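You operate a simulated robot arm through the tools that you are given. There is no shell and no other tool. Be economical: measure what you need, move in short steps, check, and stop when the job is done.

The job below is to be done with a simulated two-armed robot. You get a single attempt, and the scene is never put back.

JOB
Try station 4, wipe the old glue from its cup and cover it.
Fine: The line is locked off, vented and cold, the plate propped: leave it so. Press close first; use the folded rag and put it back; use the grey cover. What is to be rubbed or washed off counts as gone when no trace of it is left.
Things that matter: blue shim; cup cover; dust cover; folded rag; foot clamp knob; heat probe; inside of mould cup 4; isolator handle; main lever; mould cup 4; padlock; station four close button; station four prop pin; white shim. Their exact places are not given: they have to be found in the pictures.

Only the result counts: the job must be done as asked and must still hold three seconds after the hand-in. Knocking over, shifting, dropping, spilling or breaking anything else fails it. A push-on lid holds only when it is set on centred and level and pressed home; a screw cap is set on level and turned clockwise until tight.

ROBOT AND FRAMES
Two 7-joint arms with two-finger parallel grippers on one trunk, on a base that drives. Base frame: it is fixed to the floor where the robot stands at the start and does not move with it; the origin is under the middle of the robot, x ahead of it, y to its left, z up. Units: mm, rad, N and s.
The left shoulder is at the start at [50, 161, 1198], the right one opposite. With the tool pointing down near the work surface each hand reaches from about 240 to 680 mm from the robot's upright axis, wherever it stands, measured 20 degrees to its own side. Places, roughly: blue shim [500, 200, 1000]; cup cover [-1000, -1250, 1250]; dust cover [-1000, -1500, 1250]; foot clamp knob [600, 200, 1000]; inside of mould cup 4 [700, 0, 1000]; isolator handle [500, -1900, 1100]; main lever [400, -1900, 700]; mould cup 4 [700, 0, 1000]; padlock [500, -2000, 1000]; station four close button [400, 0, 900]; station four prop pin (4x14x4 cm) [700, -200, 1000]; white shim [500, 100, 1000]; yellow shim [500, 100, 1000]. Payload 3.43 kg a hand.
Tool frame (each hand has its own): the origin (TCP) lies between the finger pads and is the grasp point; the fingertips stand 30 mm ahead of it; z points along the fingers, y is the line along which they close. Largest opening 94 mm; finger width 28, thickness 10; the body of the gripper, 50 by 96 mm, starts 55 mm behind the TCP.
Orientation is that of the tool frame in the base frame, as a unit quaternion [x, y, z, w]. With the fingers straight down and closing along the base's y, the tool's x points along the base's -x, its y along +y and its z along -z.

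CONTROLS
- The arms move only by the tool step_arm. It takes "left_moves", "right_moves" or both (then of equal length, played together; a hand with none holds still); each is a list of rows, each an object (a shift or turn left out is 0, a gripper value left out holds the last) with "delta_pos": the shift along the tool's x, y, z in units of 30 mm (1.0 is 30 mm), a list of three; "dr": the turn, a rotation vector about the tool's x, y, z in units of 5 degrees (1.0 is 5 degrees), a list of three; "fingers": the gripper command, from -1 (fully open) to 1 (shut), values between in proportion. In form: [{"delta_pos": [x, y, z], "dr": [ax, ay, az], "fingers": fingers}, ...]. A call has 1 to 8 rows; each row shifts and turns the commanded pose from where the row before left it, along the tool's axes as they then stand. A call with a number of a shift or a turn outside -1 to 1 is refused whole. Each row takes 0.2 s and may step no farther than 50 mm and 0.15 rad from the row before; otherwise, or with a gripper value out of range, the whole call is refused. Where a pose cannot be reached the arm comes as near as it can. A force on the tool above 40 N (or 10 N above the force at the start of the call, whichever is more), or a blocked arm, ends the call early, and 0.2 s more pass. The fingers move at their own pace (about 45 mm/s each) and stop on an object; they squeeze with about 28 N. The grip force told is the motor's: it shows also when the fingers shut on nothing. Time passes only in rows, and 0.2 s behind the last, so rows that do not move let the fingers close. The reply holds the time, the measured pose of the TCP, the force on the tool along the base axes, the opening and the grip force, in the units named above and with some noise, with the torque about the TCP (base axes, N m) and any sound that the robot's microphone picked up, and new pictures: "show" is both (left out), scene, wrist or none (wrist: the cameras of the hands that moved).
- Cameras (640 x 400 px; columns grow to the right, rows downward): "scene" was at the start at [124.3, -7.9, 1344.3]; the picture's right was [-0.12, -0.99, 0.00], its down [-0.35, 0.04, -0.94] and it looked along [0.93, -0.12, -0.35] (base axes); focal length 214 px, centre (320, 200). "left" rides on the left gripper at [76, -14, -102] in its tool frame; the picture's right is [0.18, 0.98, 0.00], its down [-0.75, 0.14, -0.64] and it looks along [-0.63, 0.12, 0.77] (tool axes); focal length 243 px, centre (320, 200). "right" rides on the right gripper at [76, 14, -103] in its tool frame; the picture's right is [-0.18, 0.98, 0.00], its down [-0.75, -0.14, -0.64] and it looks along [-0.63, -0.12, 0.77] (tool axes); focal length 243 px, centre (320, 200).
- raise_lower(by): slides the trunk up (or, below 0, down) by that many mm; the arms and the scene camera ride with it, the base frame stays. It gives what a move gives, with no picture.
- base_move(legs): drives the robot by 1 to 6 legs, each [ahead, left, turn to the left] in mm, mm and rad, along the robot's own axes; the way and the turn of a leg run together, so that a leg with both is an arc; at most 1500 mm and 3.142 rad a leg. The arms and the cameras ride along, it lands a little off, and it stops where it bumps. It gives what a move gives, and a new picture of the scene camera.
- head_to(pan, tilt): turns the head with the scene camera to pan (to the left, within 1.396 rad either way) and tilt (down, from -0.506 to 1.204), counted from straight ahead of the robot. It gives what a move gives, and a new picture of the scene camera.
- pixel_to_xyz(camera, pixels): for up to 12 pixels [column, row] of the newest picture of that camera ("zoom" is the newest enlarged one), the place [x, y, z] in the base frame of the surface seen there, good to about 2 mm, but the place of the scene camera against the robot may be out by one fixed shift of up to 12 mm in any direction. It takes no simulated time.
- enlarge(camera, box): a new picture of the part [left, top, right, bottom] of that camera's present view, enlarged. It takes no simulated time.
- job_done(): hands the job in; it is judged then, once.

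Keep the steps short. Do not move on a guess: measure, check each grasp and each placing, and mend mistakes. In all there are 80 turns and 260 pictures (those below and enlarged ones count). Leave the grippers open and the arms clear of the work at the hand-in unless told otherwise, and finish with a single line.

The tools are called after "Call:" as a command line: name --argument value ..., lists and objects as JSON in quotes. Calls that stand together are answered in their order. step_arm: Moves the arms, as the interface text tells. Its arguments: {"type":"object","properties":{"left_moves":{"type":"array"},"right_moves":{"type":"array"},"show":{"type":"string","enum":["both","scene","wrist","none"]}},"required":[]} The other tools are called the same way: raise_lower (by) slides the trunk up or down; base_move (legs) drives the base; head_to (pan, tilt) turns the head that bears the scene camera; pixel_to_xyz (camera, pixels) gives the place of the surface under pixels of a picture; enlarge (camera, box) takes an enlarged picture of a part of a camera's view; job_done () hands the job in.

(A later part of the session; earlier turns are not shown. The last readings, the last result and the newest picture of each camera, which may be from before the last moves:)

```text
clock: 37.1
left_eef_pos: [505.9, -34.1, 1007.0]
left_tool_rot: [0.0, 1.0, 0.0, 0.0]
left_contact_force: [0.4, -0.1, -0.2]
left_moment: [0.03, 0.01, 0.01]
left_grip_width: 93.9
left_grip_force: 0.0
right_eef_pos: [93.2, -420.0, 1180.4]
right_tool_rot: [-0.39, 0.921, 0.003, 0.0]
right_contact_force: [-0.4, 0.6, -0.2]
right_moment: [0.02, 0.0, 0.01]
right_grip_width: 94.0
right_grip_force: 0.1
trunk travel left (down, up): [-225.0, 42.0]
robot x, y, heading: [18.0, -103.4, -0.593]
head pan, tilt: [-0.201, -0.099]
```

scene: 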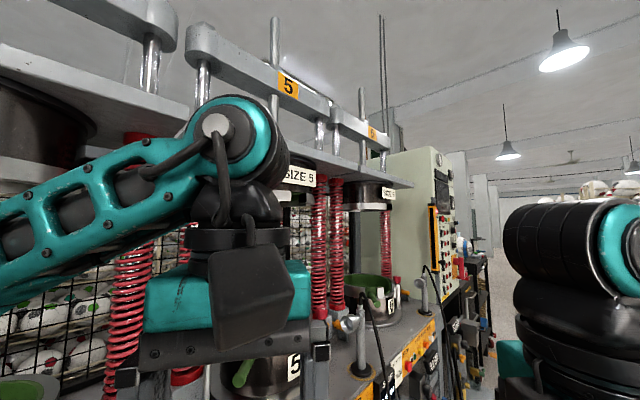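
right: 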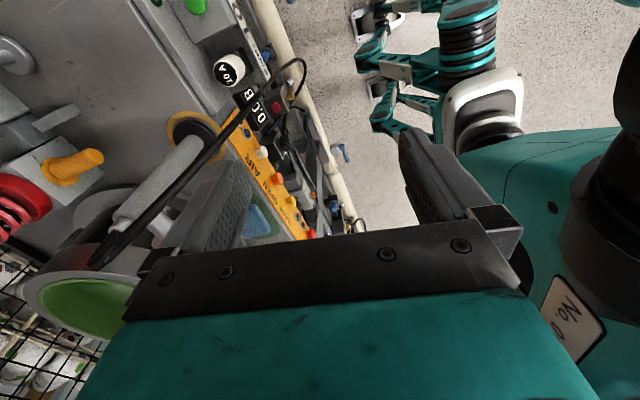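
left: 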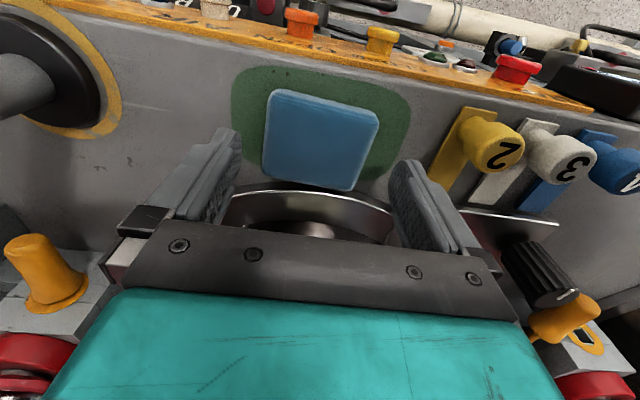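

Both fingers straddle the rag and clear the shims. I'll lower 20 mm and close.

Call:
step_arm --left_moves '[{"delta_pos": [0, 0, 0.4]}, {"delta_pos": [0, 0, 0.27]}, {"fingers": 1}, {"delta_pos": [0, 0, 0]}, {"delta_pos": [0, 0, 0]}, {"delta_pos": [0, 0, 0]}]' --show "wrist"

```text
clock: 38.5
left_eef_pos: [505.4, -32.9, 990.1]
left_tool_rot: [-0.001, 1.0, 0.0, 0.0]
left_contact_force: [0.4, -0.7, 1.0]
left_moment: [-0.06, -0.07, -0.03]
left_grip_width: 69.2
left_grip_force: 27.8
right_eef_pos: [93.8, -420.3, 1179.3]
right_tool_rot: [-0.39, 0.921, 0.003, 0.001]
right_contact_force: [0.1, 0.0, 0.2]
right_moment: [0.04, -0.01, 0.02]
right_grip_width: 94.1
right_grip_force: 0.1
trunk travel left (down, up): [-225.0, 42.0]
robot x, y, heading: [18.8, -101.0, -0.598]
head pan, tilt: [-0.201, -0.099]
```

left: 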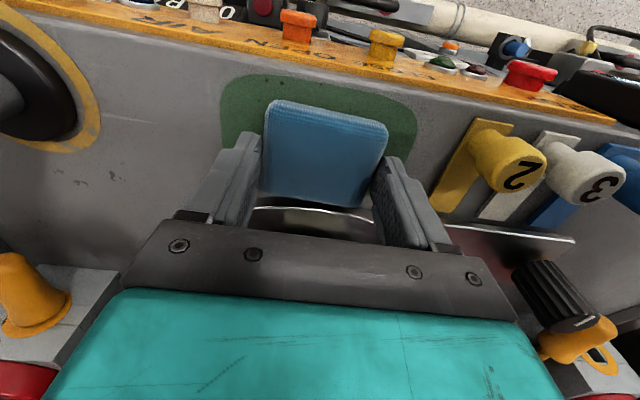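

The rag is gripped at 69 mm wide, with its underside about 39 mm below the TCP. I'll lift it clear, then carry it over the cup.

Call:
step_arm --left_moves '[{"delta_pos": [0, 0, -0.7]}, {"delta_pos": [0, 0, -1]}, {"delta_pos": [0, 0, -1]}, {"delta_pos": [0, 0, -1]}, {"delta_pos": [0, 0, -1]}, {"delta_pos": [0, 0, -1]}, {"delta_pos": [0, 0, 0]}]' --show "wrist"

Call:
step_arm --left_moves '[{"delta_pos": [-1, 0.05, -0.2]}, {"delta_pos": [-1, 0.05, 0]}, {"delta_pos": [-1, 0.05, 0]}, {"delta_pos": [-1, 0.05, 0]}, {"delta_pos": [-1, 0.05, 0]}, {"delta_pos": [-1, 0.05, 0]}, {"delta_pos": [-0.75, 0, 0]}, {"delta_pos": [0, 0, 0]}]' --show "wrist"

```text
clock: 40.1
left_eef_pos: [504.2, -34.7, 1160.1]
left_tool_rot: [-0.001, 1.0, 0.0, -0.001]
left_contact_force: [0.5, 0.9, -0.6]
left_moment: [-0.01, 0.0, -0.03]
left_grip_width: 69.4
left_grip_force: 28.0
right_eef_pos: [93.7, -419.7, 1179.5]
right_tool_rot: [-0.39, 0.921, 0.004, 0.001]
right_contact_force: [0.1, -0.3, -0.3]
right_moment: [-0.01, 0.0, 0.01]
right_grip_width: 94.0
right_grip_force: 0.1
trunk travel left (down, up): [-225.0, 42.0]
robot x, y, heading: [22.9, -100.4, -0.595]
head pan, tilt: [-0.201, -0.099]
```

left: 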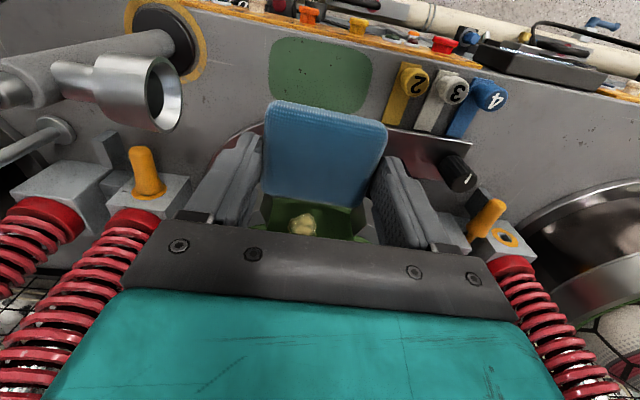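

```text
clock: 42.0
left_eef_pos: [705.8, -23.3, 1163.4]
left_tool_rot: [0.0, 1.0, -0.001, 0.0]
left_contact_force: [0.4, 0.0, -0.6]
left_moment: [0.01, -0.03, 0.01]
left_grip_width: 69.4
left_grip_force: 28.0
right_eef_pos: [94.6, -418.8, 1179.3]
right_tool_rot: [-0.39, 0.921, 0.003, 0.001]
right_contact_force: [0.1, 0.2, 0.9]
right_moment: [-0.01, -0.01, -0.01]
right_grip_width: 93.7
right_grip_force: 0.1
trunk travel left (down, up): [-225.0, 42.0]
robot x, y, heading: [20.9, -103.0, -0.594]
head pan, tilt: [-0.201, -0.099]
```

left: 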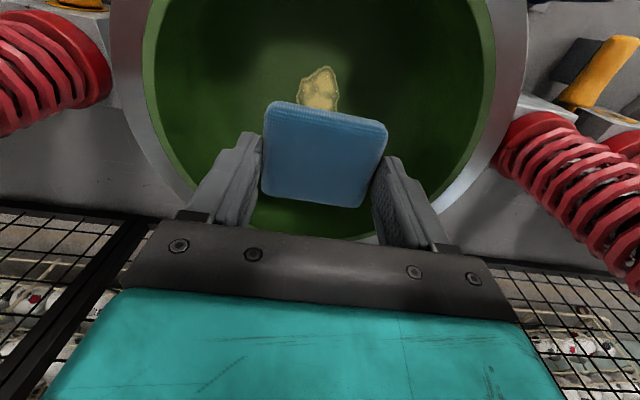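

Now the cup is straight below. I'll measure the glue and the bowl from this view.

Call:
pixel_to_xyz --camera "left" --pixels '[[320, 68], [320, 98], [302, 90], [338, 90], [320, 80], [145, 60], [130, 60], [490, 60], [510, 60], [250, 215], [190, 180], [455, 170]]'

```text
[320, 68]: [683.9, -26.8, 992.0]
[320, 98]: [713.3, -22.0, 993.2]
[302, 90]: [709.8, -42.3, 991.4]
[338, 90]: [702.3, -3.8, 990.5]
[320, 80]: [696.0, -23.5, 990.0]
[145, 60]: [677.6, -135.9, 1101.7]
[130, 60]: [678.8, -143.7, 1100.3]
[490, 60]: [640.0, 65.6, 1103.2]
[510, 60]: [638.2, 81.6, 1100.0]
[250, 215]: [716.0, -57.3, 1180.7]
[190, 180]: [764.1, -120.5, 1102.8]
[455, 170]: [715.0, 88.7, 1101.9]
```

The cup centre is about (700, −25) with rim radius ≈115. The glue spans x 683–738, y −42 to −3. I'll lower the rag to near the floor.

Call:
step_arm --left_moves '[{"delta_pos": [-0.1, 0, 1]}, {"delta_pos": [0, 0, 1]}, {"delta_pos": [0, 0, 1]}, {"delta_pos": [0, 0, 1]}, {"delta_pos": [0, 0, 0.2]}, {"delta_pos": [0, 0, 0.1]}, {"delta_pos": [0, 0, 0.1]}]' --show "none"

```text
clock: 43.5
left_eef_pos: [709.9, -25.6, 1032.7]
left_tool_rot: [0.0, 1.0, 0.0, 0.0]
left_contact_force: [-0.3, 0.0, -0.4]
left_moment: [-0.02, -0.02, 0.01]
left_grip_width: 68.7
left_grip_force: 28.3
right_eef_pos: [93.5, -419.4, 1179.5]
right_tool_rot: [-0.39, 0.921, 0.003, 0.001]
right_contact_force: [0.0, 0.4, 0.8]
right_moment: [0.02, 0.01, 0.0]
right_grip_width: 93.7
right_grip_force: 0.0
trunk travel left (down, up): [-225.0, 42.0]
robot x, y, heading: [21.0, -102.6, -0.596]
head pan, tilt: [-0.201, -0.099]
```

Call:
step_arm --left_moves '[{"delta_pos": [0, 0, 0.08]}, {"delta_pos": [0, 0, 0.08]}, {"delta_pos": [0, 0, 0.08]}]' --show "none"

```text
clock: 44.4
left_eef_pos: [710.5, -25.4, 1029.9]
left_tool_rot: [-0.001, 1.0, -0.001, 0.002]
left_contact_force: [5.2, 1.8, 14.9]
left_moment: [0.31, 0.14, -0.11]
left_grip_width: 68.8
left_grip_force: 28.2
right_eef_pos: [91.8, -418.6, 1180.2]
right_tool_rot: [-0.39, 0.921, 0.003, 0.002]
right_contact_force: [-0.6, 0.2, -0.2]
right_moment: [0.02, 0.0, 0.0]
right_grip_width: 93.9
right_grip_force: 0.0
trunk travel left (down, up): [-225.0, 42.0]
robot x, y, heading: [15.6, -102.3, -0.595]
head pan, tilt: [-0.201, -0.099]
```

Contact at about 15 N. I'll rub back and forth over the glue.

Call:
step_arm --left_moves '[{"delta_pos": [-0.4, 0, 0]}, {"delta_pos": [-0.3, 0, 0]}, {"delta_pos": [0.5, 0, 0]}, {"delta_pos": [0.5, 0, 0]}, {"delta_pos": [0.3, 0, 0]}, {"delta_pos": [-0.4, 0.3, 0]}, {"delta_pos": [-0.5, 0, 0]}, {"delta_pos": [-0.3, 0, 0]}]' --show "none"

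Call:
step_arm --left_moves '[{"delta_pos": [0.3, -0.4, 0]}, {"delta_pos": [0.3, -0.4, 0]}, {"delta_pos": [0.5, 0, 0]}, {"delta_pos": [-0.5, 0, 0]}, {"delta_pos": [-0.5, 0, 0]}, {"delta_pos": [0.3, 0.3, 0]}, {"delta_pos": [0.2, 0.4, 0]}, {"delta_pos": [0, -0.3, 0]}]' --show "none"

```text
clock: 46.1
left_eef_pos: [726.2, -16.7, 1029.2]
left_tool_rot: [0.0, 1.0, 0.0, 0.001]
left_contact_force: [-11.8, 0.7, 24.6]
left_moment: [-0.06, 0.51, -0.04]
left_grip_width: 69.0
left_grip_force: 28.0
right_eef_pos: [89.7, -420.2, 1179.7]
right_tool_rot: [-0.39, 0.921, 0.001, 0.003]
right_contact_force: [0.6, -0.2, -0.6]
right_moment: [0.01, 0.0, 0.02]
right_grip_width: 94.1
right_grip_force: 0.1
trunk travel left (down, up): [-225.0, 42.0]
robot x, y, heading: [23.5, -101.3, -0.599]
head pan, tilt: [-0.201, -0.099]
```

```text
clock: 48.0
left_eef_pos: [709.0, -23.6, 1028.2]
left_tool_rot: [-0.004, 1.0, 0.001, 0.0]
left_contact_force: [-0.2, 9.4, 20.3]
left_moment: [0.17, -0.11, 0.08]
left_grip_width: 68.8
left_grip_force: 28.4
right_eef_pos: [92.0, -418.9, 1180.7]
right_tool_rot: [-0.391, 0.921, 0.002, 0.001]
right_contact_force: [-0.2, -0.8, -0.3]
right_moment: [-0.02, 0.01, 0.03]
right_grip_width: 94.0
right_grip_force: 0.1
trunk travel left (down, up): [-225.0, 42.0]
robot x, y, heading: [20.0, -103.3, -0.593]
head pan, tilt: [-0.201, -0.099]
```

Good contact the whole way. I'll lift straight up, draw back a little and look.

Call:
step_arm --left_moves '[{"delta_pos": [0, 0, -1]}, {"delta_pos": [0, 0, -1]}, {"delta_pos": [0, 0, -1]}, {"delta_pos": [0, 0, -1]}, {"delta_pos": [0, 0, -1]}, {"delta_pos": [1, 0, 0]}, {"delta_pos": [1, 0, 0]}, {"delta_pos": [1, 0, 0]}]' --show "wrist"

Call:
enlarge --camera "left" --box '[180, 0, 480, 200]'

```text
clock: 49.8
left_eef_pos: [621.2, -26.7, 1181.4]
left_tool_rot: [-0.001, 1.0, -0.001, -0.001]
left_contact_force: [0.3, 0.0, 0.4]
left_moment: [0.03, 0.01, -0.02]
left_grip_width: 68.8
left_grip_force: 28.4
right_eef_pos: [94.0, -419.2, 1180.7]
right_tool_rot: [-0.39, 0.921, 0.002, 0.001]
right_contact_force: [-0.3, -0.1, 0.1]
right_moment: [-0.02, -0.02, 0.0]
right_grip_width: 94.1
right_grip_force: 0.1
trunk travel left (down, up): [-225.0, 42.0]
robot x, y, heading: [22.9, -106.5, -0.598]
head pan, tilt: [-0.201, -0.099]
```

left: 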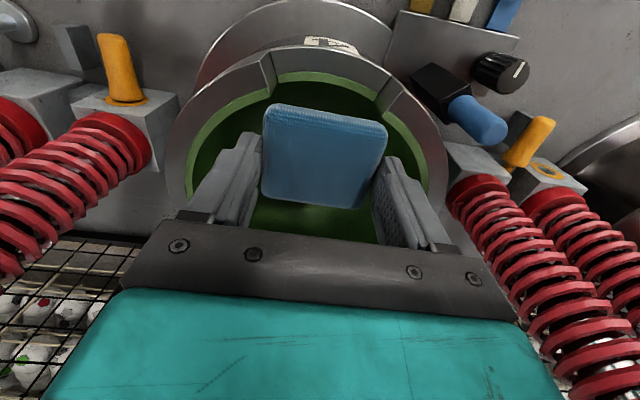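

```text
2.00 times, centred on (330, 100) of left
```

zoom: 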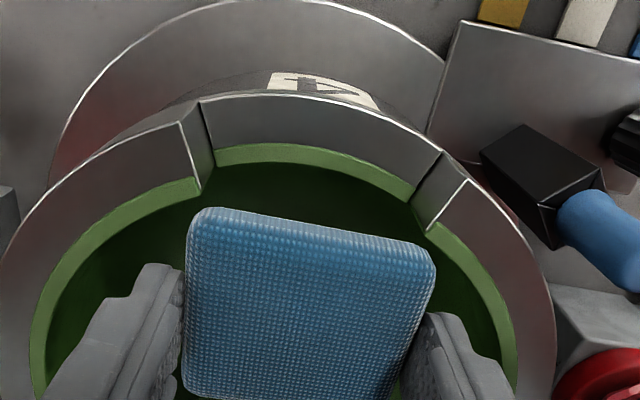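

The rag hides the floor from here. I'll go back to x≈505, where the glue was visible before.

Call:
step_arm --left_moves '[{"delta_pos": [1, -0.04, 0]}, {"delta_pos": [1, -0.04, 0]}, {"delta_pos": [1, -0.04, 0]}, {"delta_pos": [0.87, -0.1, 0]}, {"delta_pos": [0, 0, 0]}]' --show "wrist"

Call:
enlarge --camera "left" --box '[230, 90, 410, 250]'

```text
clock: 51.0
left_eef_pos: [504.4, -36.5, 1179.5]
left_tool_rot: [0.0, 1.0, 0.001, 0.0]
left_contact_force: [-0.1, -0.5, -0.2]
left_moment: [0.0, 0.01, 0.04]
left_grip_width: 68.8
left_grip_force: 28.4
right_eef_pos: [93.1, -421.1, 1180.3]
right_tool_rot: [-0.39, 0.921, 0.003, 0.0]
right_contact_force: [0.2, 0.8, -0.2]
right_moment: [-0.01, -0.02, -0.01]
right_grip_width: 94.1
right_grip_force: 0.1
trunk travel left (down, up): [-225.0, 42.0]
robot x, y, heading: [15.6, -104.2, -0.598]
head pan, tilt: [-0.201, -0.099]
```

left: 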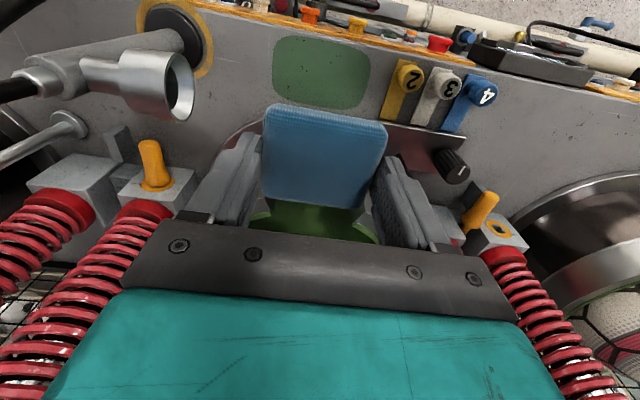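

```text
2.50 times, centred on (320, 170) of left
```

zoom: 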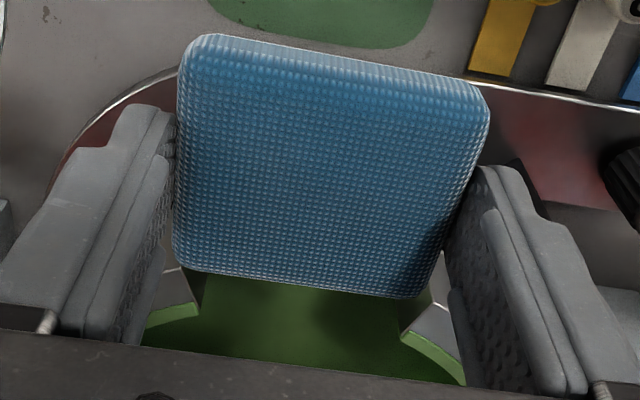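

Call:
pixel_to_xyz --camera "left" --pixels '[[300, 206], [310, 208], [330, 211], [310, 222], [310, 232], [290, 206]]'

Call:
step_arm --left_moves '[{"delta_pos": [0.7, 0, -0.5]}, {"delta_pos": [0.7, 0, -0.5]}, {"delta_pos": [0, 0, 0]}]' --show "wrist"

Call:
enlarge --camera "left" --box '[230, 190, 410, 250]'

Call:
pixel_to_xyz --camera "left" --pixels '[[300, 206], [310, 208], [330, 211], [310, 222], [310, 232], [290, 206]]'

```text
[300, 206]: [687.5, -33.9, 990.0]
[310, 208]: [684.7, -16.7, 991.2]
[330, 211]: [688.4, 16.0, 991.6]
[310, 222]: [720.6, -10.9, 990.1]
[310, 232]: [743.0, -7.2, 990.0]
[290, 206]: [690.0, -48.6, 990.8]
```

```text
clock: 51.8
left_eef_pos: [462.9, -35.7, 1208.2]
left_tool_rot: [0.0, 1.0, 0.0, 0.0]
left_contact_force: [-0.6, 0.4, 0.4]
left_moment: [0.03, 0.03, -0.01]
left_grip_width: 68.9
left_grip_force: 28.0
right_eef_pos: [93.5, -420.6, 1179.9]
right_tool_rot: [-0.39, 0.921, 0.003, 0.001]
right_contact_force: [-0.5, -0.2, -0.1]
right_moment: [-0.02, -0.01, 0.0]
right_grip_width: 94.1
right_grip_force: 0.0
trunk travel left (down, up): [-225.0, 42.0]
robot x, y, heading: [17.5, -105.4, -0.59]
head pan, tilt: [-0.201, -0.099]
```

left: 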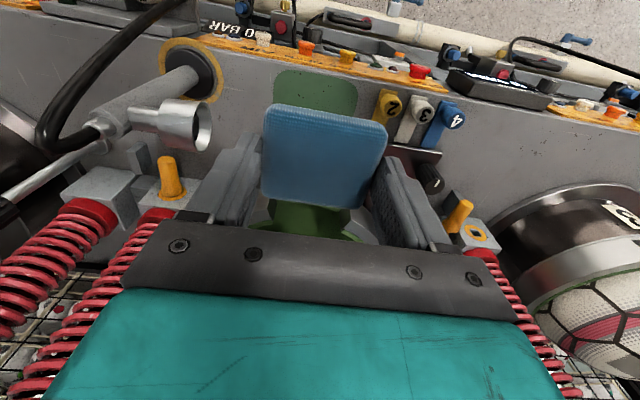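

```text
3.56 times, centred on (320, 220) of left
```

zoom: 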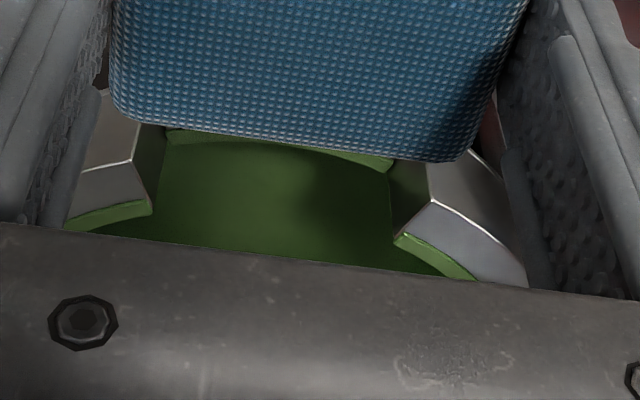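

```text
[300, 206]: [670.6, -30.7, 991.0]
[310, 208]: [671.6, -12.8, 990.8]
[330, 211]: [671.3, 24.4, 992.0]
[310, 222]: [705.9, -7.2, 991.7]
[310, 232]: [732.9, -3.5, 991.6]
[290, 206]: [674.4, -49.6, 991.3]
```

The whole former glue area, x 670–743, is clean green. Next I'll put the rag back where it was, with the TCP at (505, −33, 991).

Call:
step_arm --left_moves '[{"delta_pos": [-0.7, 0.08, 1]}, {"delta_pos": [-0.7, 0, 1]}, {"delta_pos": [0, 0, 1]}, {"delta_pos": [0, 0, 1]}, {"delta_pos": [0, 0, 1]}, {"delta_pos": [0, 0, 1]}, {"delta_pos": [0, 0, 1]}, {"delta_pos": [0, 0, 0]}]' --show "wrist"

```text
clock: 53.5
left_eef_pos: [505.7, -30.8, 993.6]
left_tool_rot: [0.0, 1.0, 0.0, 0.0]
left_contact_force: [-0.3, -0.1, -0.5]
left_moment: [0.01, -0.01, 0.03]
left_grip_width: 68.7
left_grip_force: 27.9
right_eef_pos: [92.2, -420.9, 1179.2]
right_tool_rot: [-0.39, 0.921, 0.004, 0.001]
right_contact_force: [-0.5, 0.1, -0.5]
right_moment: [0.02, -0.01, -0.05]
right_grip_width: 94.2
right_grip_force: 0.0
trunk travel left (down, up): [-225.0, 42.0]
robot x, y, heading: [15.4, -101.1, -0.59]
head pan, tilt: [-0.201, -0.099]
```

left: 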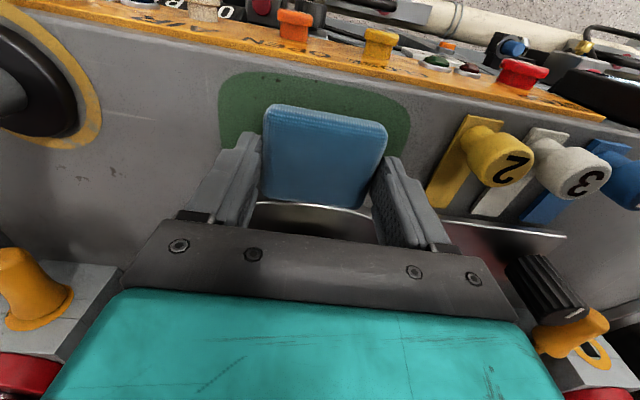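

Call:
step_arm --left_moves '[{"delta_pos": [0, -0.09, 0.07]}, {"delta_pos": [0, 0, 0.06]}, {"fingers": -1}, {"delta_pos": [0, 0, 0]}, {"delta_pos": [0, 0, 0]}, {"delta_pos": [0, 0, -0.6]}, {"delta_pos": [0, 0, -1]}, {"delta_pos": [0, 0, -1]}]' --show "none"

Call:
step_arm --left_moves '[{"delta_pos": [0.5, 0, -1]}, {"delta_pos": [0.5, 0, -1]}, {"delta_pos": [0.5, 0, -1]}, {"delta_pos": [0.5, 0, -1]}, {"delta_pos": [0.5, 0, -1]}, {"delta_pos": [0.5, 0, -1]}, {"delta_pos": [0, 0, 0]}]' --show "wrist"

Call:
enlarge --camera "left" --box '[220, 80, 420, 245]'

```text
clock: 55.4
left_eef_pos: [504.2, -34.7, 1070.9]
left_tool_rot: [-0.001, 1.0, 0.001, -0.001]
left_contact_force: [0.1, -1.0, 0.4]
left_moment: [-0.01, 0.01, 0.02]
left_grip_width: 93.8
left_grip_force: 0.0
right_eef_pos: [93.1, -419.4, 1178.2]
right_tool_rot: [-0.39, 0.921, 0.003, 0.0]
right_contact_force: [-0.9, 0.6, 0.1]
right_moment: [-0.01, 0.0, 0.01]
right_grip_width: 93.7
right_grip_force: 0.0
trunk travel left (down, up): [-225.0, 42.0]
robot x, y, heading: [16.6, -103.3, -0.591]
head pan, tilt: [-0.201, -0.099]
```

```text
clock: 57.0
left_eef_pos: [415.1, -35.1, 1249.7]
left_tool_rot: [-0.001, 1.0, 0.001, -0.002]
left_contact_force: [-0.5, 0.5, 0.9]
left_moment: [-0.04, 0.03, -0.01]
left_grip_width: 93.9
left_grip_force: 0.0
right_eef_pos: [94.2, -418.9, 1179.7]
right_tool_rot: [-0.39, 0.921, 0.003, 0.0]
right_contact_force: [-0.1, -0.1, 0.5]
right_moment: [-0.01, 0.0, 0.02]
right_grip_width: 93.9
right_grip_force: 0.1
trunk travel left (down, up): [-225.0, 42.0]
robot x, y, heading: [19.6, -100.9, -0.596]
head pan, tilt: [-0.201, -0.099]
```

left: 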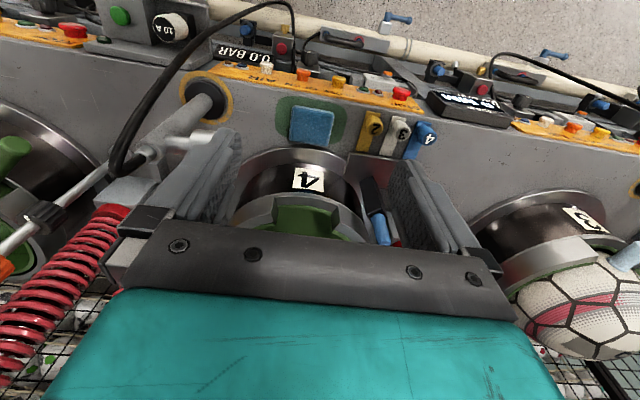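

```text
2.42 times, centred on (320, 162) of left
```

zoom: 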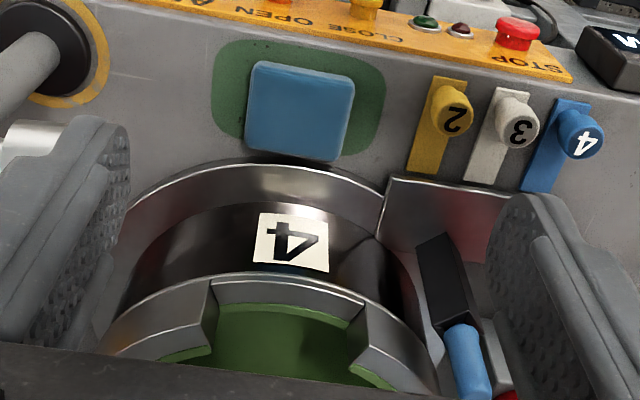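

The rag is back on its pad and the cup looks clean. Now for the covers behind the robot. I'll lower the right hand so the head can't touch it, then look to the right.

Call:
step_arm --right_moves '[{"delta_pos": [0, 0, 1]}, {"delta_pos": [0, 0, 1]}, {"delta_pos": [0, 0, 1]}, {"delta_pos": [0, 0, 1]}]' --show "none"

Call:
head_to --pan -1.0 --tilt 0.3

```text
clock: 58.0
left_eef_pos: [416.1, -35.6, 1250.5]
left_tool_rot: [-0.001, 1.0, 0.001, -0.001]
left_contact_force: [1.1, -0.5, -0.3]
left_moment: [0.0, 0.01, -0.01]
left_grip_width: 94.1
left_grip_force: 0.2
right_eef_pos: [113.8, -420.3, 1091.2]
right_tool_rot: [-0.387, 0.922, 0.003, -0.001]
right_contact_force: [0.7, 0.2, -0.2]
right_moment: [0.03, -0.03, -0.01]
right_grip_width: 94.1
right_grip_force: 0.0
right hand out of reach, approached as far as the arm can: row 2, 3, 4
trunk travel left (down, up): [-225.0, 42.0]
robot x, y, heading: [19.9, -102.1, -0.593]
head pan, tilt: [-0.201, -0.099]
```

```text
clock: 59.1
left_eef_pos: [415.4, -35.5, 1250.1]
left_tool_rot: [0.0, 1.0, 0.0, 0.001]
left_contact_force: [-0.9, 0.5, 0.5]
left_moment: [0.0, 0.02, 0.01]
left_grip_width: 94.1
left_grip_force: 0.1
right_eef_pos: [114.6, -419.4, 1093.5]
right_tool_rot: [-0.387, 0.922, 0.003, -0.001]
right_contact_force: [-0.3, 0.2, 0.1]
right_moment: [-0.01, -0.02, 0.0]
right_grip_width: 94.0
right_grip_force: 0.1
trunk travel left (down, up): [-225.0, 42.0]
robot x, y, heading: [20.6, -105.3, -0.593]
head pan, tilt: [-1.0, 0.3]
```

scene: 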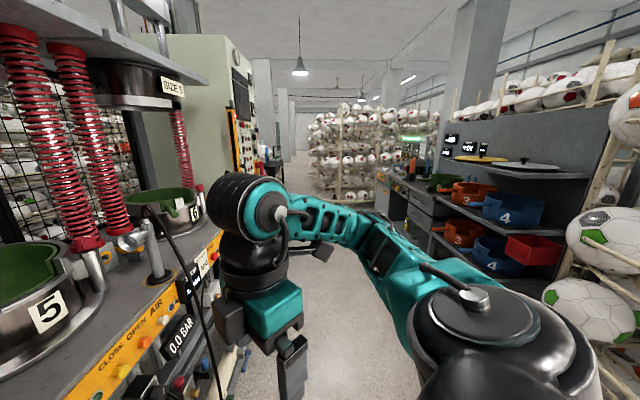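

I see a rack behind with two discs on its top shelf, a yellowish one at (480,160) and a grey/white one at (528,165). I'll enlarge and measure.

Call:
enlarge --camera "scene" --box '[410, 120, 610, 280]'

Call:
pixel_to_xyz --camera "scene" --pixels '[[480, 159], [528, 165], [528, 171], [560, 177], [460, 172], [500, 165], [550, 165], [525, 160], [300, 300], [500, 100]]'

```text
2.50 times, centred on (510, 200) of scene
```

zoom: 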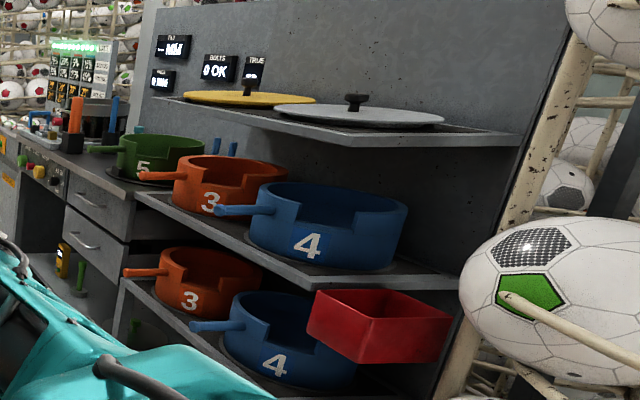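

```text
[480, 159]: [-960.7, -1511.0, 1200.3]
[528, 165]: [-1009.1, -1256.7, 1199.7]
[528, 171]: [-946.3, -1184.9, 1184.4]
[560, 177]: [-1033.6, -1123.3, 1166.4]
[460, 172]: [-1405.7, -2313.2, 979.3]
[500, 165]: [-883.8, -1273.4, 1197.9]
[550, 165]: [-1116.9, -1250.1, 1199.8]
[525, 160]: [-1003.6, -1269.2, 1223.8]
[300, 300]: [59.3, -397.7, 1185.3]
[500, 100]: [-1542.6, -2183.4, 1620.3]
```

The grey cover is at about (−1003, −1262, 1199) with a black knob at about z 1224. The yellow disc beside it isn't the one I want. I'll turn to face the rack, drive level with it at a distance, and look.

Call:
base_move --legs '[[-60, 0, 0], [0, 0, -1.25], [0, 0, -1.3], [60, 1000, 0]]'

Call:
head_to --pan 0.2 --tilt 0.35

```text
clock: 75.3
left_eef_pos: [-460.6, -1334.1, 1249.5]
left_tool_rot: [0.967, 0.256, 0.0, 0.0]
left_contact_force: [-0.6, 0.0, -0.3]
left_moment: [-0.01, 0.0, 0.01]
left_grip_width: 94.2
left_grip_force: 0.0
right_eef_pos: [-386.5, -849.7, 1092.7]
right_tool_rot: [0.792, 0.61, 0.002, 0.004]
right_contact_force: [0.1, -0.1, 0.6]
right_moment: [-0.01, -0.01, 0.01]
right_grip_width: 94.2
right_grip_force: 0.1
trunk travel left (down, up): [-225.0, 42.0]
robot x, y, heading: [-149.2, -1077.9, 3.065]
head pan, tilt: [-1.0, 0.3]
```

scene: 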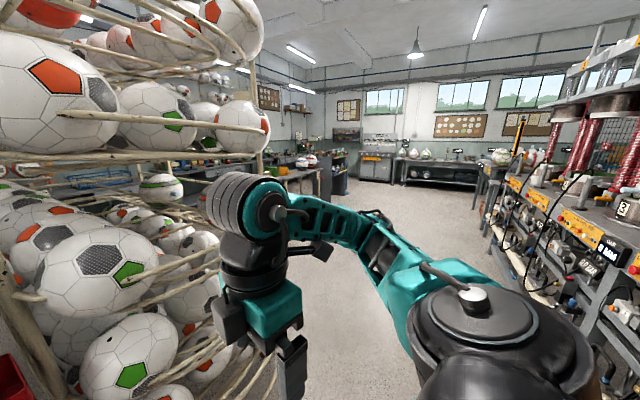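

```text
clock: 76.7
left_eef_pos: [-459.0, -1332.8, 1249.9]
left_tool_rot: [0.967, 0.256, 0.001, 0.0]
left_contact_force: [0.0, -0.4, 0.6]
left_moment: [-0.01, 0.02, -0.02]
left_grip_width: 94.2
left_grip_force: 0.1
right_eef_pos: [-386.3, -850.8, 1092.0]
right_tool_rot: [0.792, 0.61, 0.001, 0.003]
right_contact_force: [-0.1, 0.3, 0.2]
right_moment: [0.01, 0.01, -0.02]
right_grip_width: 94.0
right_grip_force: 0.1
trunk travel left (down, up): [-225.0, 42.0]
robot x, y, heading: [-151.2, -1080.3, 3.064]
head pan, tilt: [0.201, 0.351]
```

scene: 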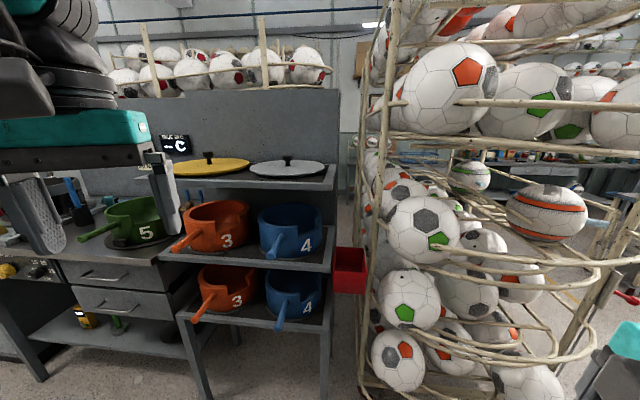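

Clear view. I'll measure the cover at (287,167), its knob, the shelf fronts, the red box and the nearest balls.

Call:
pixel_to_xyz --camera "scene" --pixels '[[287, 170], [287, 158], [287, 163], [251, 168], [324, 168], [290, 184], [280, 268], [280, 329], [350, 285], [281, 305], [208, 158], [460, 170]]'

Call:
enlarge --camera "scene" --box '[180, 140, 350, 230]'

Call:
pixel_to_xyz --camera "scene" --pixels '[[287, 175], [287, 164], [410, 285], [400, 360], [380, 200], [150, 210], [275, 250], [190, 315], [440, 80], [550, 210], [480, 260], [204, 244]]'

```text
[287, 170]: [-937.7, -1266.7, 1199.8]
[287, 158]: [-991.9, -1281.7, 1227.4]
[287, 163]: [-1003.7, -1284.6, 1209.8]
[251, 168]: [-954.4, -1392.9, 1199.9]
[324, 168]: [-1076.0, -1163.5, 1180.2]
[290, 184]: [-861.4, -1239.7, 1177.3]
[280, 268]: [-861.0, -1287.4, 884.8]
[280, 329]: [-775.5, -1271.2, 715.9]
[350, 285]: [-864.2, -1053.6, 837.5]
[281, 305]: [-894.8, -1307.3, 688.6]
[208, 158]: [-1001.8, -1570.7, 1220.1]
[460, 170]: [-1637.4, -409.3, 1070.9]
```

```text
3.76 times, centred on (265, 185) of scene
```

zoom: 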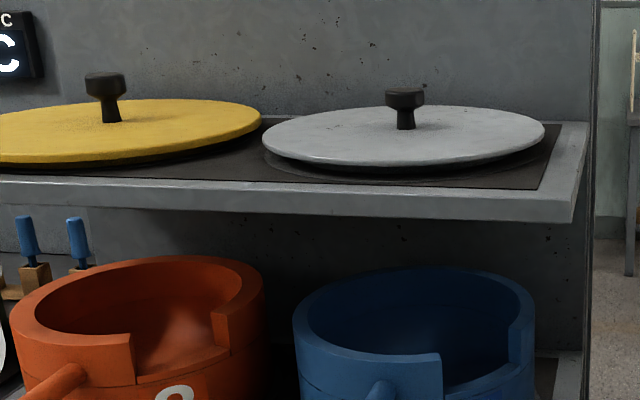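

```text
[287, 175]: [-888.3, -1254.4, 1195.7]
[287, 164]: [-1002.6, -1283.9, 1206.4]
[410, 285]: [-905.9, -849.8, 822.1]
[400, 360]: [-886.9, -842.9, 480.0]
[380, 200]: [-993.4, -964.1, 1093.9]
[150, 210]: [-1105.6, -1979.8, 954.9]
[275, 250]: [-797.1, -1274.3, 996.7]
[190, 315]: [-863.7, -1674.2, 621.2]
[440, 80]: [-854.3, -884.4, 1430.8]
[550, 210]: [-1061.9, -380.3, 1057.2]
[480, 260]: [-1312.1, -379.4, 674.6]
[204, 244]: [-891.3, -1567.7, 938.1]
```

The knob is at about (−1003, −1284), with its head top at z≈1227. The shelf front is at −861 and the lowest cup handles stick out to about −775. I'll straighten up, drive to x≈−460 and raise the trunk.

Call:
base_move --legs '[[0, 0, 0.077], [310, 43, 0]]'

Call:
raise_lower --by 41

```text
clock: 79.3
left_eef_pos: [-753.8, -1395.9, 1250.8]
left_tool_rot: [0.957, 0.29, 0.001, 0.0]
left_contact_force: [-0.4, -0.5, -0.8]
left_moment: [-0.04, -0.01, 0.0]
left_grip_width: 93.9
left_grip_force: 0.0
right_eef_pos: [-715.5, -909.5, 1091.0]
right_tool_rot: [0.77, 0.638, 0.001, 0.003]
right_contact_force: [-0.4, -0.5, -0.6]
right_moment: [0.01, -0.02, 0.0]
right_grip_width: 94.0
right_grip_force: 0.0
trunk travel left (down, up): [-225.0, 42.0]
robot x, y, heading: [-461.2, -1120.8, 3.13]
head pan, tilt: [0.201, 0.351]
```

scene: 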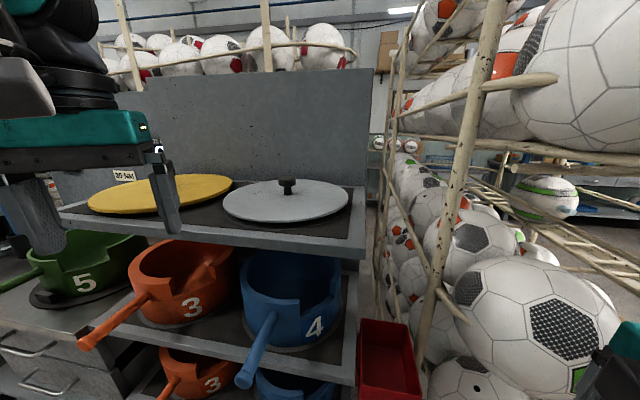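

```text
clock: 80.1
left_eef_pos: [-753.7, -1395.9, 1290.6]
left_tool_rot: [0.957, 0.29, 0.0, 0.0]
left_contact_force: [0.1, 0.5, -0.8]
left_moment: [-0.01, -0.03, -0.02]
left_grip_width: 93.8
left_grip_force: 0.1
right_eef_pos: [-716.6, -910.6, 1133.8]
right_tool_rot: [0.77, 0.638, 0.002, 0.003]
right_contact_force: [0.5, -0.5, 0.2]
right_moment: [-0.02, 0.0, -0.01]
right_grip_width: 94.1
right_grip_force: 0.1
trunk travel left (down, up): [-266.0, 1.0]
robot x, y, heading: [-464.2, -1121.1, 3.132]
head pan, tilt: [0.201, 0.351]
```

I'll move the left hand most of the way toward the knob, keeping the fingertips at z≈1260, then look with the wrist camera.

Call:
step_arm --left_moves '[{"delta_pos": [-0.6, -0.96, 0]}, {"delta_pos": [-0.6, -0.96, 0]}, {"delta_pos": [-0.6, -0.96, 0]}, {"delta_pos": [-0.6, -0.96, 0]}, {"delta_pos": [-0.6, -0.96, 0]}, {"delta_pos": [0, 0, 0]}]' --show "wrist"

```text
clock: 81.5
left_eef_pos: [-908.0, -1326.2, 1291.5]
left_tool_rot: [0.957, 0.289, 0.0, -0.001]
left_contact_force: [0.3, 0.1, 0.0]
left_moment: [-0.02, 0.01, 0.0]
left_grip_width: 93.9
left_grip_force: 0.1
right_eef_pos: [-716.5, -911.5, 1134.2]
right_tool_rot: [0.77, 0.638, 0.001, 0.004]
right_contact_force: [0.3, 1.1, -0.6]
right_moment: [-0.01, 0.01, 0.01]
right_grip_width: 93.8
right_grip_force: 0.0
trunk travel left (down, up): [-266.0, 1.0]
robot x, y, heading: [-461.8, -1118.0, 3.135]
head pan, tilt: [0.201, 0.351]
```

left: 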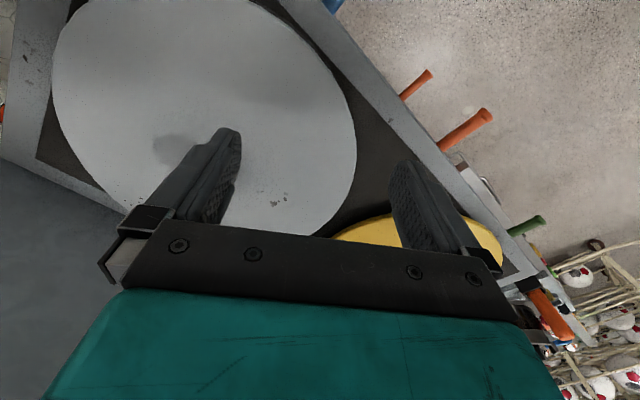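

The knob is hidden behind a finger. I'll take points on the disc's edge to find its centre, and shift 40 mm to reveal the knob.

Call:
pixel_to_xyz --camera "left" --pixels '[[57, 90], [352, 130], [352, 165], [300, 55], [75, 30], [80, 155], [330, 215], [180, 150], [240, 60]]'

Call:
step_arm --left_moves '[{"delta_pos": [0, -0.9, 0]}, {"delta_pos": [0, -0.7, 0]}, {"delta_pos": [0, 0, 0]}]' --show "wrist"

```text
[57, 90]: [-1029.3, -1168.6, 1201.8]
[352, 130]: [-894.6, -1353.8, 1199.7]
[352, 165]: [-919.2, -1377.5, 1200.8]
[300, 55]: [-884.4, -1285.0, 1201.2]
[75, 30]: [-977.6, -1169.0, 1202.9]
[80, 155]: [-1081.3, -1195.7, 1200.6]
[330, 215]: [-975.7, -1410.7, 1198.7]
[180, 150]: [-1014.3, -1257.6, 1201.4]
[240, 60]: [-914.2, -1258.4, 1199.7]
```

```text
clock: 82.3
left_eef_pos: [-933.9, -1284.3, 1293.6]
left_tool_rot: [0.957, 0.289, 0.0, 0.0]
left_contact_force: [0.4, 0.1, 0.1]
left_moment: [0.01, 0.0, 0.0]
left_grip_width: 93.7
left_grip_force: 0.1
right_eef_pos: [-715.5, -909.9, 1133.4]
right_tool_rot: [0.769, 0.639, 0.002, 0.003]
right_contact_force: [-0.4, -0.1, 0.1]
right_moment: [0.02, 0.0, 0.0]
right_grip_width: 94.0
right_grip_force: 0.0
trunk travel left (down, up): [-266.0, 1.0]
robot x, y, heading: [-459.6, -1121.3, 3.135]
head pan, tilt: [0.201, 0.351]
```

left: 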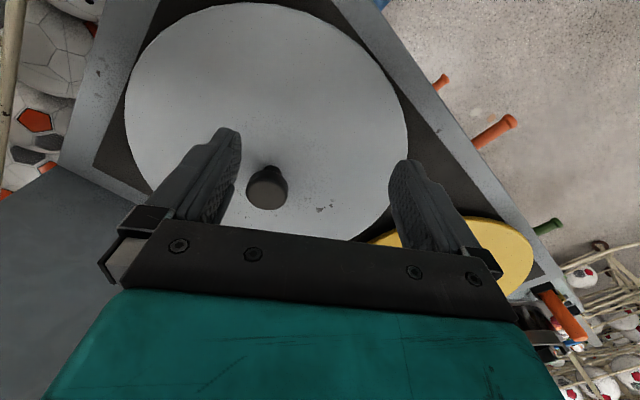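

Call:
pixel_to_xyz --camera "left" --pixels '[[268, 190], [250, 190], [286, 190], [268, 174], [268, 206], [268, 168]]'

Call:
enlarge --camera "left" --box '[210, 140, 330, 230]'

```text
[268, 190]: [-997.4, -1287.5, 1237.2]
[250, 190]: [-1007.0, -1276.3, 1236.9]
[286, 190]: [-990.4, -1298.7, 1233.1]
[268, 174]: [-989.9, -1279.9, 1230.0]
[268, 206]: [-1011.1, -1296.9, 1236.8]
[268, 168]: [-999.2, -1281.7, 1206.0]
```

```text
4.44 times, centred on (270, 185) of left
```

zoom: 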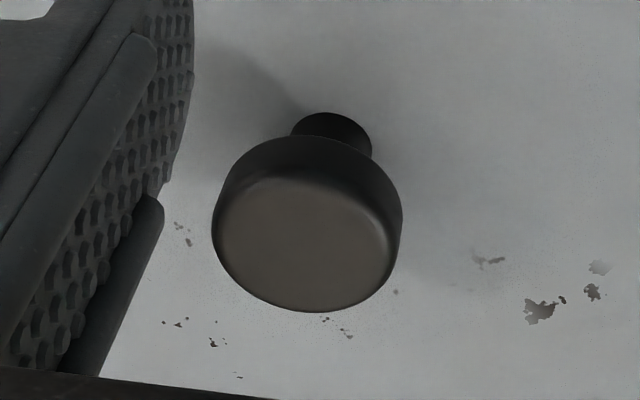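

The knob's centre is about (−1002, −1288), with its head at z 1222–1237. I'll centre over it and lower to TCP z≈1236, with the tips a few mm above the disc.

Call:
step_arm --left_moves '[{"delta_pos": [-0.98, -0.57, 0]}, {"delta_pos": [-0.98, -0.57, 0]}, {"delta_pos": [0, 0, 0]}, {"delta_pos": [0, 0, 0.8]}, {"delta_pos": [0, 0, 0]}]' --show "wrist"

```text
clock: 83.5
left_eef_pos: [-1002.5, -1289.0, 1266.8]
left_tool_rot: [0.957, 0.289, 0.0, -0.001]
left_contact_force: [-0.7, 0.2, -0.3]
left_moment: [-0.01, -0.01, -0.03]
left_grip_width: 94.0
left_grip_force: 0.0
right_eef_pos: [-716.0, -910.1, 1133.5]
right_tool_rot: [0.77, 0.638, 0.0, 0.003]
right_contact_force: [0.1, 0.7, -0.1]
right_moment: [0.01, 0.01, -0.03]
right_grip_width: 94.2
right_grip_force: 0.1
trunk travel left (down, up): [-266.0, 1.0]
robot x, y, heading: [-460.3, -1122.5, 3.14]
head pan, tilt: [0.201, 0.351]
```

left: 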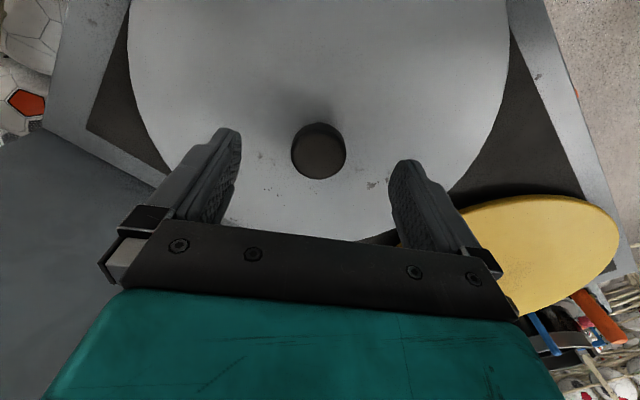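

Call:
pixel_to_xyz --camera "left" --pixels '[[319, 155], [296, 155], [342, 155], [319, 135], [319, 174]]'

Call:
step_arm --left_moves '[{"delta_pos": [0, 0, 0.6]}, {"delta_pos": [0, 0, 0.35]}, {"delta_pos": [0, 0, 0.0]}]' --show "wrist"

```text
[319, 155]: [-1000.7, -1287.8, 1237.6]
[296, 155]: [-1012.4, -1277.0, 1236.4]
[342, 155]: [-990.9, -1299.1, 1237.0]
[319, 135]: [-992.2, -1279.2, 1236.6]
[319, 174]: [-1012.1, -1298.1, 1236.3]
```

```text
clock: 84.3
left_eef_pos: [-1001.8, -1289.3, 1237.9]
left_tool_rot: [0.957, 0.291, 0.0, 0.0]
left_contact_force: [0.5, -0.2, 0.0]
left_moment: [-0.04, 0.04, 0.0]
left_grip_width: 94.1
left_grip_force: 0.1
right_eef_pos: [-715.6, -909.7, 1133.6]
right_tool_rot: [0.77, 0.638, 0.001, 0.003]
right_contact_force: [-0.4, -0.7, -0.1]
right_moment: [-0.02, 0.01, 0.0]
right_grip_width: 93.9
right_grip_force: 0.2
trunk travel left (down, up): [-266.0, 1.0]
robot x, y, heading: [-458.5, -1121.7, 3.136]
head pan, tilt: [0.201, 0.351]
```

left: 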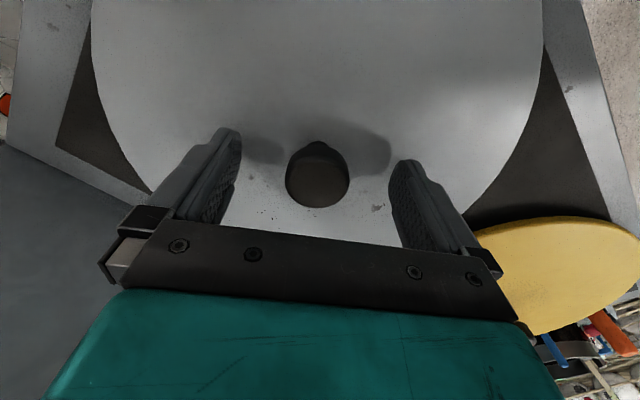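

The TCP is centred on the knob. I'll lower 4 mm more and close.

Call:
step_arm --left_moves '[{"delta_pos": [0, 0, 0.13]}, {"fingers": 1}, {"delta_pos": [0, 0, 0]}, {"delta_pos": [0, 0, 0]}, {"delta_pos": [0, 0, 0]}, {"delta_pos": [0, 0, 0]}]' --show "wrist"

```text
clock: 85.7
left_eef_pos: [-1001.3, -1289.1, 1233.7]
left_tool_rot: [0.957, 0.289, 0.0, 0.0]
left_contact_force: [-2.0, 1.9, 0.7]
left_moment: [0.05, 0.07, -0.07]
left_grip_width: 35.1
left_grip_force: 28.0
right_eef_pos: [-715.8, -910.8, 1133.7]
right_tool_rot: [0.771, 0.637, 0.0, 0.005]
right_contact_force: [0.7, -0.8, -0.4]
right_moment: [0.02, -0.02, -0.02]
right_grip_width: 94.2
right_grip_force: 0.0
trunk travel left (down, up): [-266.0, 1.0]
robot x, y, heading: [-465.2, -1120.1, 3.137]
head pan, tilt: [0.201, 0.351]
```

left: 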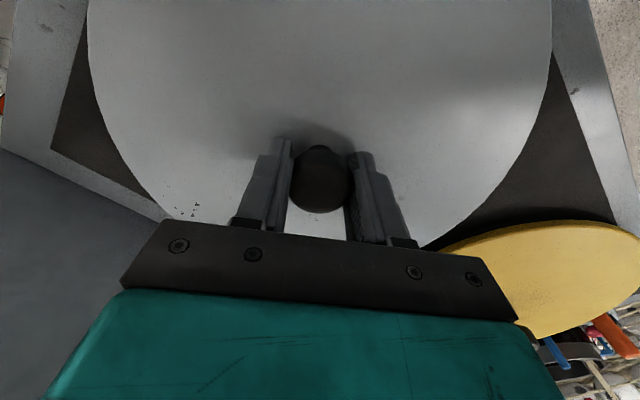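

Gripped at 35 mm. I'll lift it 60 mm and check.

Call:
step_arm --left_moves '[{"delta_pos": [0, 0, -0.5]}, {"delta_pos": [0, 0, -0.7]}, {"delta_pos": [0, 0, -0.8]}, {"delta_pos": [0, 0, 0]}]' --show "both"

```text
clock: 86.7
left_eef_pos: [-1004.6, -1292.1, 1292.1]
left_tool_rot: [0.957, 0.29, 0.0, 0.0]
left_contact_force: [0.0, -0.1, -4.9]
left_moment: [-0.02, 0.0, 0.0]
left_grip_width: 35.1
left_grip_force: 27.9
right_eef_pos: [-716.1, -910.8, 1134.4]
right_tool_rot: [0.771, 0.637, 0.002, 0.003]
right_contact_force: [0.5, 0.2, 0.2]
right_moment: [-0.01, 0.02, 0.0]
right_grip_width: 93.9
right_grip_force: 0.1
trunk travel left (down, up): [-266.0, 1.0]
robot x, y, heading: [-461.2, -1124.6, 3.135]
head pan, tilt: [0.201, 0.351]
```

scene: 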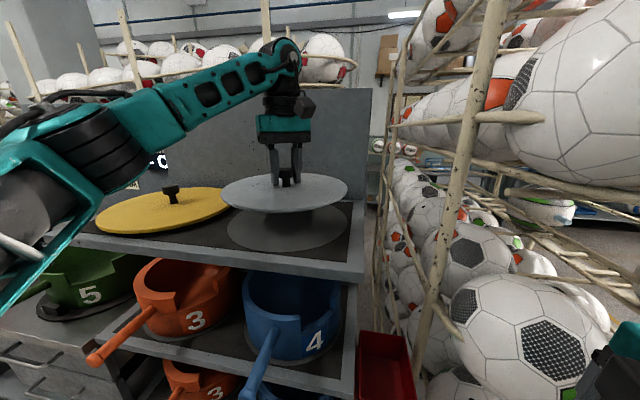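
left: 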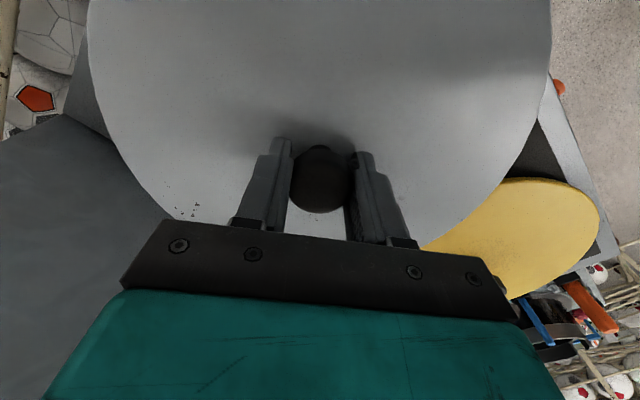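

The cover is lifted and level, with about 4.9 N of weight. I'll back away from the rack, then draw the hand in for carrying.

Call:
base_move --legs '[[-310, 0, 0]]'

Call:
step_arm --left_moves '[{"delta_pos": [0.9, 0.6, 0]}, {"delta_pos": [0.9, 0.6, 0]}, {"delta_pos": [0.9, 0.6, 0]}, {"delta_pos": [0.9, 0.6, 0]}, {"delta_pos": [0, 0, 0]}]' --show "none"

Call:
base_move --legs '[[-110, -1015, 0]]'

```text
clock: 88.8
left_eef_pos: [-693.4, -1292.2, 1293.7]
left_tool_rot: [0.958, 0.288, 0.0, -0.001]
left_contact_force: [-0.8, 0.3, -6.0]
left_moment: [0.02, 0.01, 0.02]
left_grip_width: 35.2
left_grip_force: 27.9
right_eef_pos: [-404.8, -912.0, 1133.2]
right_tool_rot: [0.771, 0.636, 0.001, 0.003]
right_contact_force: [0.2, 0.4, -0.2]
right_moment: [-0.02, -0.03, 0.0]
right_grip_width: 94.0
right_grip_force: 0.1
trunk travel left (down, up): [-266.0, 1.0]
robot x, y, heading: [-153.0, -1121.7, 3.128]
head pan, tilt: [0.201, 0.351]
```

scene: 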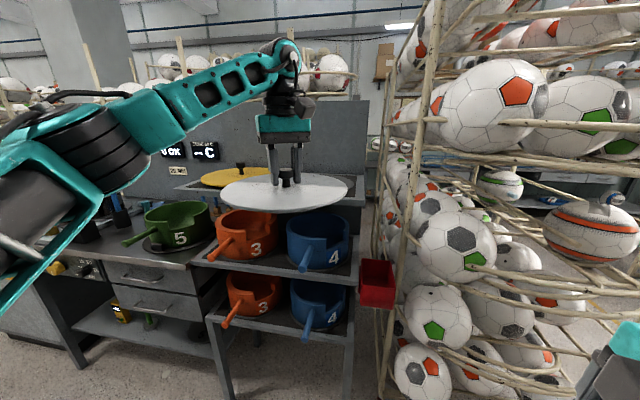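

```text
clock: 90.0
left_eef_pos: [-562.3, -1292.6, 1292.2]
left_tool_rot: [0.958, 0.288, 0.001, 0.0]
left_contact_force: [-0.1, 0.7, -5.2]
left_moment: [0.0, -0.01, 0.0]
left_grip_width: 35.2
left_grip_force: 28.4
right_eef_pos: [-405.0, -912.1, 1132.9]
right_tool_rot: [0.771, 0.637, 0.001, 0.003]
right_contact_force: [-0.3, -0.2, 0.1]
right_moment: [0.01, -0.01, 0.0]
right_grip_width: 94.0
right_grip_force: 0.1
trunk travel left (down, up): [-266.0, 1.0]
robot x, y, heading: [-152.1, -1122.7, 3.13]
head pan, tilt: [0.201, 0.351]
```

```text
clock: 99.5
left_eef_pos: [-445.8, -246.9, 1293.0]
left_tool_rot: [0.957, 0.29, 0.001, -0.001]
left_contact_force: [0.5, -0.5, -5.4]
left_moment: [-0.01, -0.03, -0.01]
left_grip_width: 35.1
left_grip_force: 28.3
right_eef_pos: [-290.3, 133.5, 1132.6]
right_tool_rot: [0.77, 0.638, 0.001, 0.003]
right_contact_force: [-0.2, 0.4, -0.1]
right_moment: [0.01, 0.02, -0.01]
right_grip_width: 94.2
right_grip_force: 0.1
trunk travel left (down, up): [-266.0, 1.0]
robot x, y, heading: [-32.7, -79.4, 3.134]
head pan, tilt: [0.201, 0.351]
```

scene: 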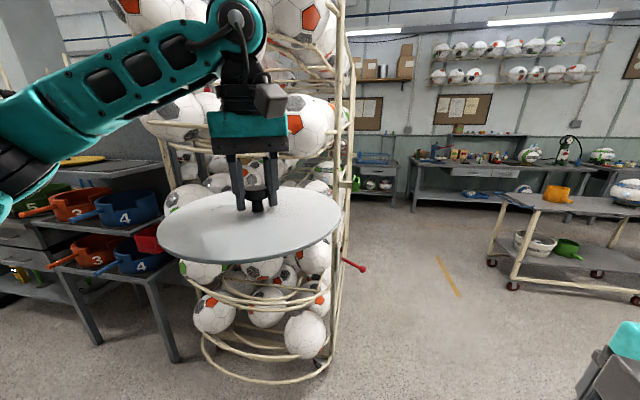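

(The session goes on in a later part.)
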